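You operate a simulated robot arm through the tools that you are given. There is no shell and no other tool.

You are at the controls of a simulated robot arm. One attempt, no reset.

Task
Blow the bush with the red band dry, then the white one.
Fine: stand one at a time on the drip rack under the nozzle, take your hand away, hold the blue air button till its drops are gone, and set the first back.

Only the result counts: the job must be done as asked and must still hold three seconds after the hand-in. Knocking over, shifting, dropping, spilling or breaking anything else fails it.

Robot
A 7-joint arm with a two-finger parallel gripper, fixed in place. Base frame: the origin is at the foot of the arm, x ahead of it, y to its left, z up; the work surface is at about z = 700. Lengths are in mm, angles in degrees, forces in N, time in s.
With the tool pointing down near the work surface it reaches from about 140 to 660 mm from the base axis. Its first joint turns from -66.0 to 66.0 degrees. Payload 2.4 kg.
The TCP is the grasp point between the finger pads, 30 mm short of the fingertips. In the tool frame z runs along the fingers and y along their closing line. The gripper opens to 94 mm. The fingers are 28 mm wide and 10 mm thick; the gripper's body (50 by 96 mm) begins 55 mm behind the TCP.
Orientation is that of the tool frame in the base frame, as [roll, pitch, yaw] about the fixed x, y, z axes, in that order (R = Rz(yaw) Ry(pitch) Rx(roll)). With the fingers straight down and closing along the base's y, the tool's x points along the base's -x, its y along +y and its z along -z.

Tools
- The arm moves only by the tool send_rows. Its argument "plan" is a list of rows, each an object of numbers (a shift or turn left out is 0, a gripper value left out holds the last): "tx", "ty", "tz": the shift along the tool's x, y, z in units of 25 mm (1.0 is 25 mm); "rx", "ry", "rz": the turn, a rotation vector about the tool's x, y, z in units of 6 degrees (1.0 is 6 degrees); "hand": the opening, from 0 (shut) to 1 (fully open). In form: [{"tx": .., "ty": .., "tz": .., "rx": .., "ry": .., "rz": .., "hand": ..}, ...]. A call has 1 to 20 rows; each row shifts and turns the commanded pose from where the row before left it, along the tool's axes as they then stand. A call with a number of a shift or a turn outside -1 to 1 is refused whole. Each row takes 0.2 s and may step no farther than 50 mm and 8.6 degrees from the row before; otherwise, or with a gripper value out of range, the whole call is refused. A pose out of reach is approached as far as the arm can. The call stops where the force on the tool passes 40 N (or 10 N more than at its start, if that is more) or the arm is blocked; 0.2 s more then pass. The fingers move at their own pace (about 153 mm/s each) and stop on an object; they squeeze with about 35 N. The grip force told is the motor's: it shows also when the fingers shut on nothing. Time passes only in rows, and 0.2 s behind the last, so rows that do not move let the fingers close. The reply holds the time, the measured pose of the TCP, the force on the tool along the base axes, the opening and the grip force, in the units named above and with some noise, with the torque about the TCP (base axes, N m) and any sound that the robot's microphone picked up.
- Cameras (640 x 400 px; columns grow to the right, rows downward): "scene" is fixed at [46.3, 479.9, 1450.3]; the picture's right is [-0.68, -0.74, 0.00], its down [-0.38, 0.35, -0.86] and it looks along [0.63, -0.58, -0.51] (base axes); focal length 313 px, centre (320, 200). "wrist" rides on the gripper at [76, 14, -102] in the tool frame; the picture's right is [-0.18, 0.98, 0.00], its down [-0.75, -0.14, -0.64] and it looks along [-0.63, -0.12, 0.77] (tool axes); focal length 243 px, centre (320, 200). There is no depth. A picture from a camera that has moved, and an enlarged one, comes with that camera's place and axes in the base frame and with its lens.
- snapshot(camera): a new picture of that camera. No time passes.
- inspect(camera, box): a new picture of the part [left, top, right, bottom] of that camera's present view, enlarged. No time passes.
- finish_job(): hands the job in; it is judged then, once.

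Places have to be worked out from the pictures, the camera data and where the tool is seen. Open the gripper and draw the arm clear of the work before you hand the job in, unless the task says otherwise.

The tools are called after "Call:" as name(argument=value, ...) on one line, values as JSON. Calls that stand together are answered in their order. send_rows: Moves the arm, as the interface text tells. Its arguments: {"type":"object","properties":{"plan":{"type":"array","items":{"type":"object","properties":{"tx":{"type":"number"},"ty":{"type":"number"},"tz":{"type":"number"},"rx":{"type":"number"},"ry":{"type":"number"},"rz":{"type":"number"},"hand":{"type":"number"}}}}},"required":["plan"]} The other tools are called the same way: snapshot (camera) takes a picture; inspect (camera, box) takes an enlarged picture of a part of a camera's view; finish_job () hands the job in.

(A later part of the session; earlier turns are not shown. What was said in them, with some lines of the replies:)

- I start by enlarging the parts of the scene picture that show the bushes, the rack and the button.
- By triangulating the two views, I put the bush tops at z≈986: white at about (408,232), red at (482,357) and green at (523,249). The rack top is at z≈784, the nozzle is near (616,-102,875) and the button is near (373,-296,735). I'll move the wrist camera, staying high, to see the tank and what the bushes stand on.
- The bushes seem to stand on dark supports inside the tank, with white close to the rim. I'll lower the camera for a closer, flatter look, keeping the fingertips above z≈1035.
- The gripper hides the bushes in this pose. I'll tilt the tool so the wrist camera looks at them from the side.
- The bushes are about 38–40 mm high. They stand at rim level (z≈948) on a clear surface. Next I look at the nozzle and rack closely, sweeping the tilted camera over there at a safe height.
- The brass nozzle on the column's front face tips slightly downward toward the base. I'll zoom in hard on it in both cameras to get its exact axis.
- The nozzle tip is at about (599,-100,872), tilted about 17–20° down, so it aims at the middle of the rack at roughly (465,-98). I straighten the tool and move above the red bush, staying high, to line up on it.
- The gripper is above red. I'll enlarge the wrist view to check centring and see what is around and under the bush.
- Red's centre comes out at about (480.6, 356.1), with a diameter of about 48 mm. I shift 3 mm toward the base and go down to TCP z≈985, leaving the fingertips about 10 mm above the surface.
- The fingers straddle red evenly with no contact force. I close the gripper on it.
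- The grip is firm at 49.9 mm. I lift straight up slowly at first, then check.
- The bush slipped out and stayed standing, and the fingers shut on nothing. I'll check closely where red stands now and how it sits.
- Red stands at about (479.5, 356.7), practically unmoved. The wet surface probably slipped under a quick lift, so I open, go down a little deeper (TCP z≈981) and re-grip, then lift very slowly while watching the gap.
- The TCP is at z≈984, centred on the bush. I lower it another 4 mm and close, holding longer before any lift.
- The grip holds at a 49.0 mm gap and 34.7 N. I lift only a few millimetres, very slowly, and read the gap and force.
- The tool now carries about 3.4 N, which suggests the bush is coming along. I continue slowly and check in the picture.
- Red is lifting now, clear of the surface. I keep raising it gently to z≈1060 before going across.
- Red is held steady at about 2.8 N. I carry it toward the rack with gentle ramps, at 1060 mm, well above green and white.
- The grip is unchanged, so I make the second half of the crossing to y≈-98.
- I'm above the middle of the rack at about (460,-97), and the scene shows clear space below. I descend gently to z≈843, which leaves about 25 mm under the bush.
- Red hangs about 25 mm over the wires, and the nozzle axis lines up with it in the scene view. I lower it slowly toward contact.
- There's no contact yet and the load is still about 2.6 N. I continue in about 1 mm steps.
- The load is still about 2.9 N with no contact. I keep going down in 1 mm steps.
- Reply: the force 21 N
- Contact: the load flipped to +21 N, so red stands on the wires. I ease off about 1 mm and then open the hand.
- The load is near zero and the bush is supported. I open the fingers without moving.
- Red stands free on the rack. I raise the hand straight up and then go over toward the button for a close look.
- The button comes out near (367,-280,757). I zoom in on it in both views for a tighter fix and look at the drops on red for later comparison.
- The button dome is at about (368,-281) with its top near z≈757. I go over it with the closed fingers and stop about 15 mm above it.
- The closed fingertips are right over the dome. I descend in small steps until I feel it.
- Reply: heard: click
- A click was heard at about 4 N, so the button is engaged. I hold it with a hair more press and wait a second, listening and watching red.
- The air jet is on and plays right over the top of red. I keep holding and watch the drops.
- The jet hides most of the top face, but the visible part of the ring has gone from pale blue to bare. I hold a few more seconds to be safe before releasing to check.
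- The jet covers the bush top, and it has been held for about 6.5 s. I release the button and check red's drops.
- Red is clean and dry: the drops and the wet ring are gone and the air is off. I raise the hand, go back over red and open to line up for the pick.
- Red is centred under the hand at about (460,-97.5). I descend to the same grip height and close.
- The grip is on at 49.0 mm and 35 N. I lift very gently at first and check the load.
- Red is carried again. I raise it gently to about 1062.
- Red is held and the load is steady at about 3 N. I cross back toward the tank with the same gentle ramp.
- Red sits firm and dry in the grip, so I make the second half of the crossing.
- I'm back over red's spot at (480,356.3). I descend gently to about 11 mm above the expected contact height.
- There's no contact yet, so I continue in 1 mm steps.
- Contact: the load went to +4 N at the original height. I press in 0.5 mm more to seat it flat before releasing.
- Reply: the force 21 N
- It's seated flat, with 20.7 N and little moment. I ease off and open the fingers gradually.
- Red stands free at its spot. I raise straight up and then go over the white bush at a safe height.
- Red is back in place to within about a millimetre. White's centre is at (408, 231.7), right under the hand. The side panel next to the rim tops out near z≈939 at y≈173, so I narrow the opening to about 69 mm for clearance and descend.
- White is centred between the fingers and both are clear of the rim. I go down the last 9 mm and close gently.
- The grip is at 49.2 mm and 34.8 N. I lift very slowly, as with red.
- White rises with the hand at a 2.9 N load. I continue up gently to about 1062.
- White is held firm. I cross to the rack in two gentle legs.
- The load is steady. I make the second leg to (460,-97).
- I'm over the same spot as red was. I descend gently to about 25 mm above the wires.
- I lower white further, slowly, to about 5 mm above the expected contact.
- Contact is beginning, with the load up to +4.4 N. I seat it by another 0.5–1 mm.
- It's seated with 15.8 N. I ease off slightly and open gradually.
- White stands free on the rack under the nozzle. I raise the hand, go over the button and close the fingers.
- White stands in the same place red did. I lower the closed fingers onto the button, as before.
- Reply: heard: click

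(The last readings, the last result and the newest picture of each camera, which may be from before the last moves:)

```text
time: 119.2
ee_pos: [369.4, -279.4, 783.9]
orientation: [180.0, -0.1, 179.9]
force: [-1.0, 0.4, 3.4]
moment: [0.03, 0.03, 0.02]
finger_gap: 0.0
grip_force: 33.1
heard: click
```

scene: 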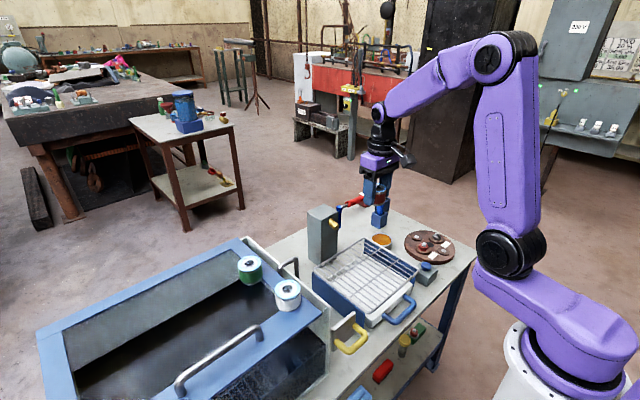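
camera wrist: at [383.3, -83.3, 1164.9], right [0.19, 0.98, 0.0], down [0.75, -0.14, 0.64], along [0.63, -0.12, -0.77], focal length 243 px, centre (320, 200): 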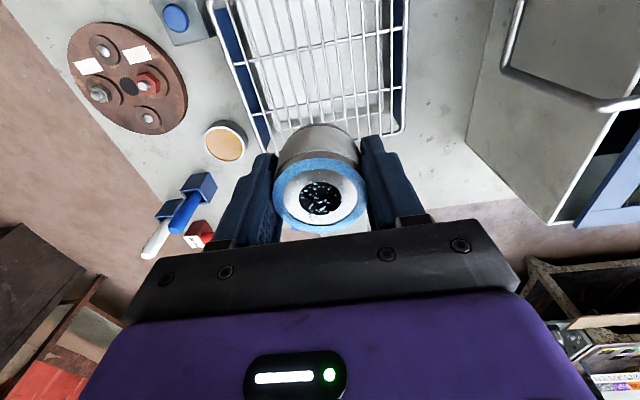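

The click came again. I press about 0.75 mm more and hold, checking that the jet is on.

Call:
send_rows(plan=[{"tz": 0.03}, {"tz": 0}, {"tz": 0}, {"tz": 0}, {"tz": 0}, {"tz": 0}, {"tz": 0}, {"tz": 0}, {"tz": 0}, {"tz": 0}])

Call:
inspect(camera="scene", box=[310, 210, 400, 290])

```text
time: 121.4
ee_pos: [369.9, -279.8, 783.1]
orientation: [180.0, -0.1, -180.0]
force: [0.5, 1.7, 4.4]
moment: [0.03, -0.04, 0.01]
finger_gap: 0.1
grip_force: 33.0
```

```text
5.00 times, centred on (355, 250) of scene
camera zoom: at [46.2, 480.0, 1450.3], right [-0.68, -0.74, 0.0], down [-0.38, 0.35, -0.86], along [0.63, -0.58, -0.51], focal length 1563 px, centre (145, -50)
```

zoom: 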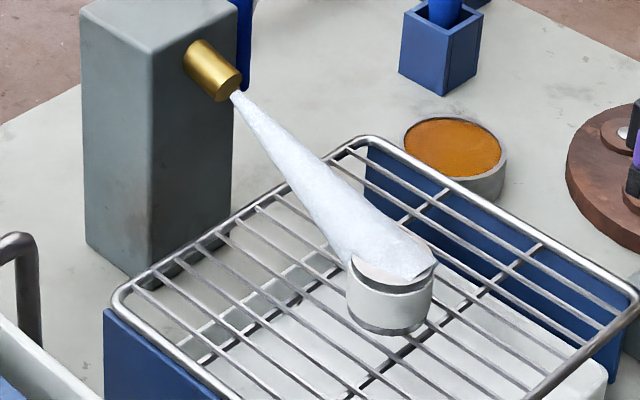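

The jet is on and covers white's top. I keep holding as long as for red.

Call:
send_rows(plan=[{"tz": 0}, {"tz": 0}, {"tz": 0}, {"tz": 0}, {"tz": 0}, {"tz": 0}, {"tz": 0}, {"tz": 0}, {"tz": 0}, {"tz": 0}, {"tz": 0}, {"tz": 0}, {"tz": 0}, {"tz": 0}, {"tz": 0}, {"tz": 0}, {"tz": 0}, {"tz": 0}, {"tz": 0}, {"tz": 0}])

Call:
inspect(camera="scene", box=[310, 210, 400, 290])

```text
time: 125.6
ee_pos: [370.0, -281.0, 782.9]
orientation: [-180.0, 0.0, 179.9]
force: [1.3, -2.5, 5.5]
moment: [-0.03, -0.06, -0.03]
finger_gap: 0.1
grip_force: 33.2
```

```text
5.00 times, centred on (355, 250) of scene
camera zoom: at [46.2, 479.9, 1450.3], right [-0.68, -0.74, 0.0], down [-0.38, 0.35, -0.86], along [0.63, -0.58, -0.51], focal length 1563 px, centre (145, -50)
```

zoom: 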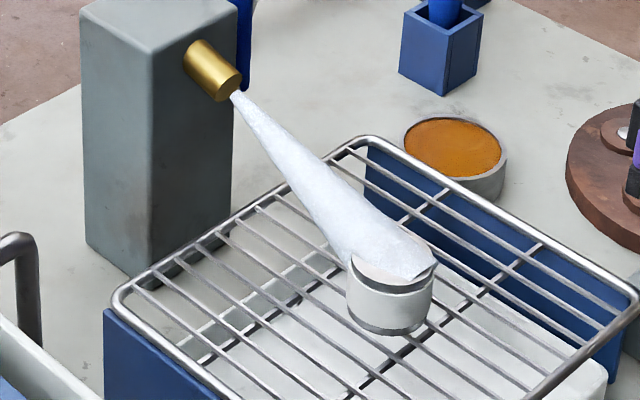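

White has had about 6.5 s of air. I release the button and check the top face.

Call:
send_rows(plan=[{"tz": -0.3}, {"tz": -0.7}, {"tz": 0}])

Call:
inspect(camera="scene", box=[355, 245, 390, 280])

Call:
inspect(camera="scene", box=[180, 230, 320, 350])

```text
time: 126.4
ee_pos: [370.0, -280.8, 807.0]
orientation: [180.0, 0.0, -179.9]
force: [0.2, 0.4, 0.4]
moment: [-0.03, 0.03, 0.03]
finger_gap: 0.0
grip_force: 32.8
```

```text
11.43 times, centred on (372, 262) of scene
camera zoom: at [46.3, 479.9, 1450.3], right [-0.68, -0.74, 0.0], down [-0.38, 0.35, -0.86], along [0.63, -0.58, -0.51], focal length 3573 px, centre (-280, -514)
```

zoom: 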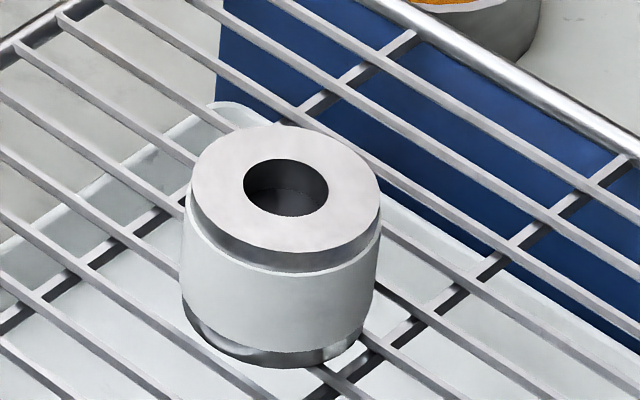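

```text
3.33 times, centred on (250, 290) of scene
camera zoom: at [46.3, 479.9, 1450.3], right [-0.68, -0.74, 0.0], down [-0.38, 0.35, -0.86], along [0.63, -0.58, -0.51], focal length 1042 px, centre (553, -100)
```

zoom: 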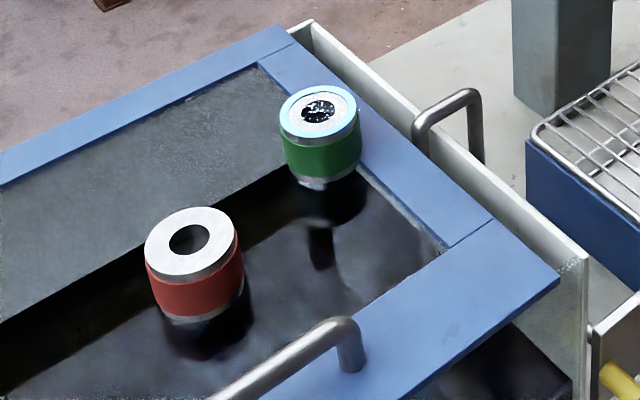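

White is dry too, red is back in its place and dry, and green is untouched. I raise the arm clear of the work and open the gripper.

Call:
send_rows(plan=[{"tz": -0.8}, {"tz": -1}, {"tz": -1}, {"tz": -1}, {"tz": -1}, {"tz": -1}, {"tz": -1}, {"tz": -1}, {"tz": -1}, {"tz": -1}, {"hand": 1}, {"hand": 1}, {"hand": 1}])

Call:
snapshot(camera="scene")

Call:
snapshot(camera="wrist")

```text
time: 129.2
ee_pos: [367.5, -281.5, 1051.6]
orientation: [-180.0, 0.0, -180.0]
force: [0.9, 0.0, -0.1]
moment: [0.0, -0.01, 0.01]
finger_gap: 94.1
grip_force: 0.1
```

```text
taken
```

scene: 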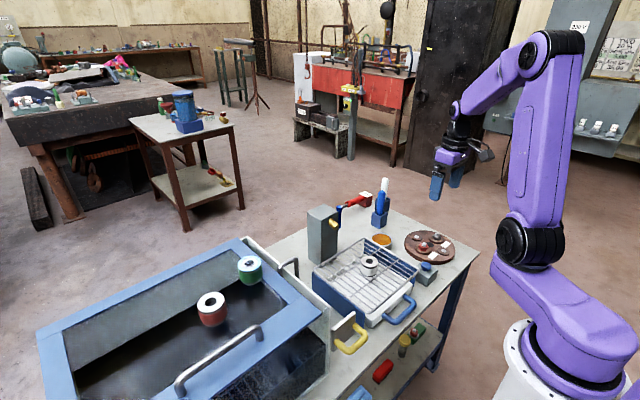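

```text
taken
camera wrist: at [291.6, -266.3, 1153.5], right [0.18, 0.98, 0.0], down [0.75, -0.14, 0.64], along [0.63, -0.12, -0.77], focal length 243 px, centre (320, 200)
```

wrist: 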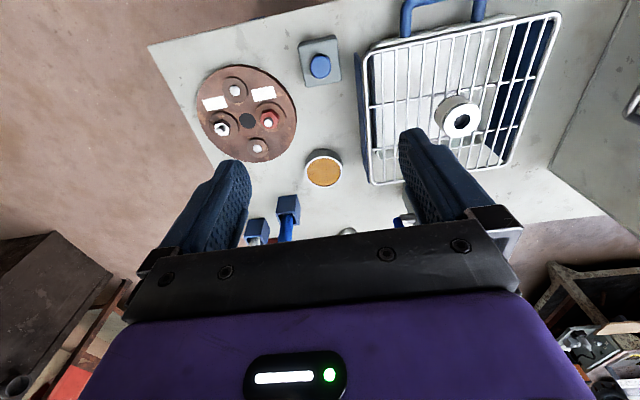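

Red is dry and back in its place, white stands dry on the rack, and nothing else has been disturbed. The arm is clear with the gripper open, so I hand the job in.

Call:
finish_job()

```text
The job is handed in.
```

The job is done and handed in: both bushes are dry.

- **Red:** I stood it on the drip rack, blew it for about 6.5 seconds until its drops were gone, and set it back in its place on the tank, within about a millimetre.
- **White:** I blew it dry on the same spot for about as long. It is still standing on the rack, since only the first was to go back.

On my first try at lifting red, it slipped out of the grip but stayed standing, within about a millimetre of where it was. I gripped it again slightly lower and lifted slowly, and it held. I saw nothing else moved or knocked over, including the green bush. The arm is clear of the work with the gripper open.
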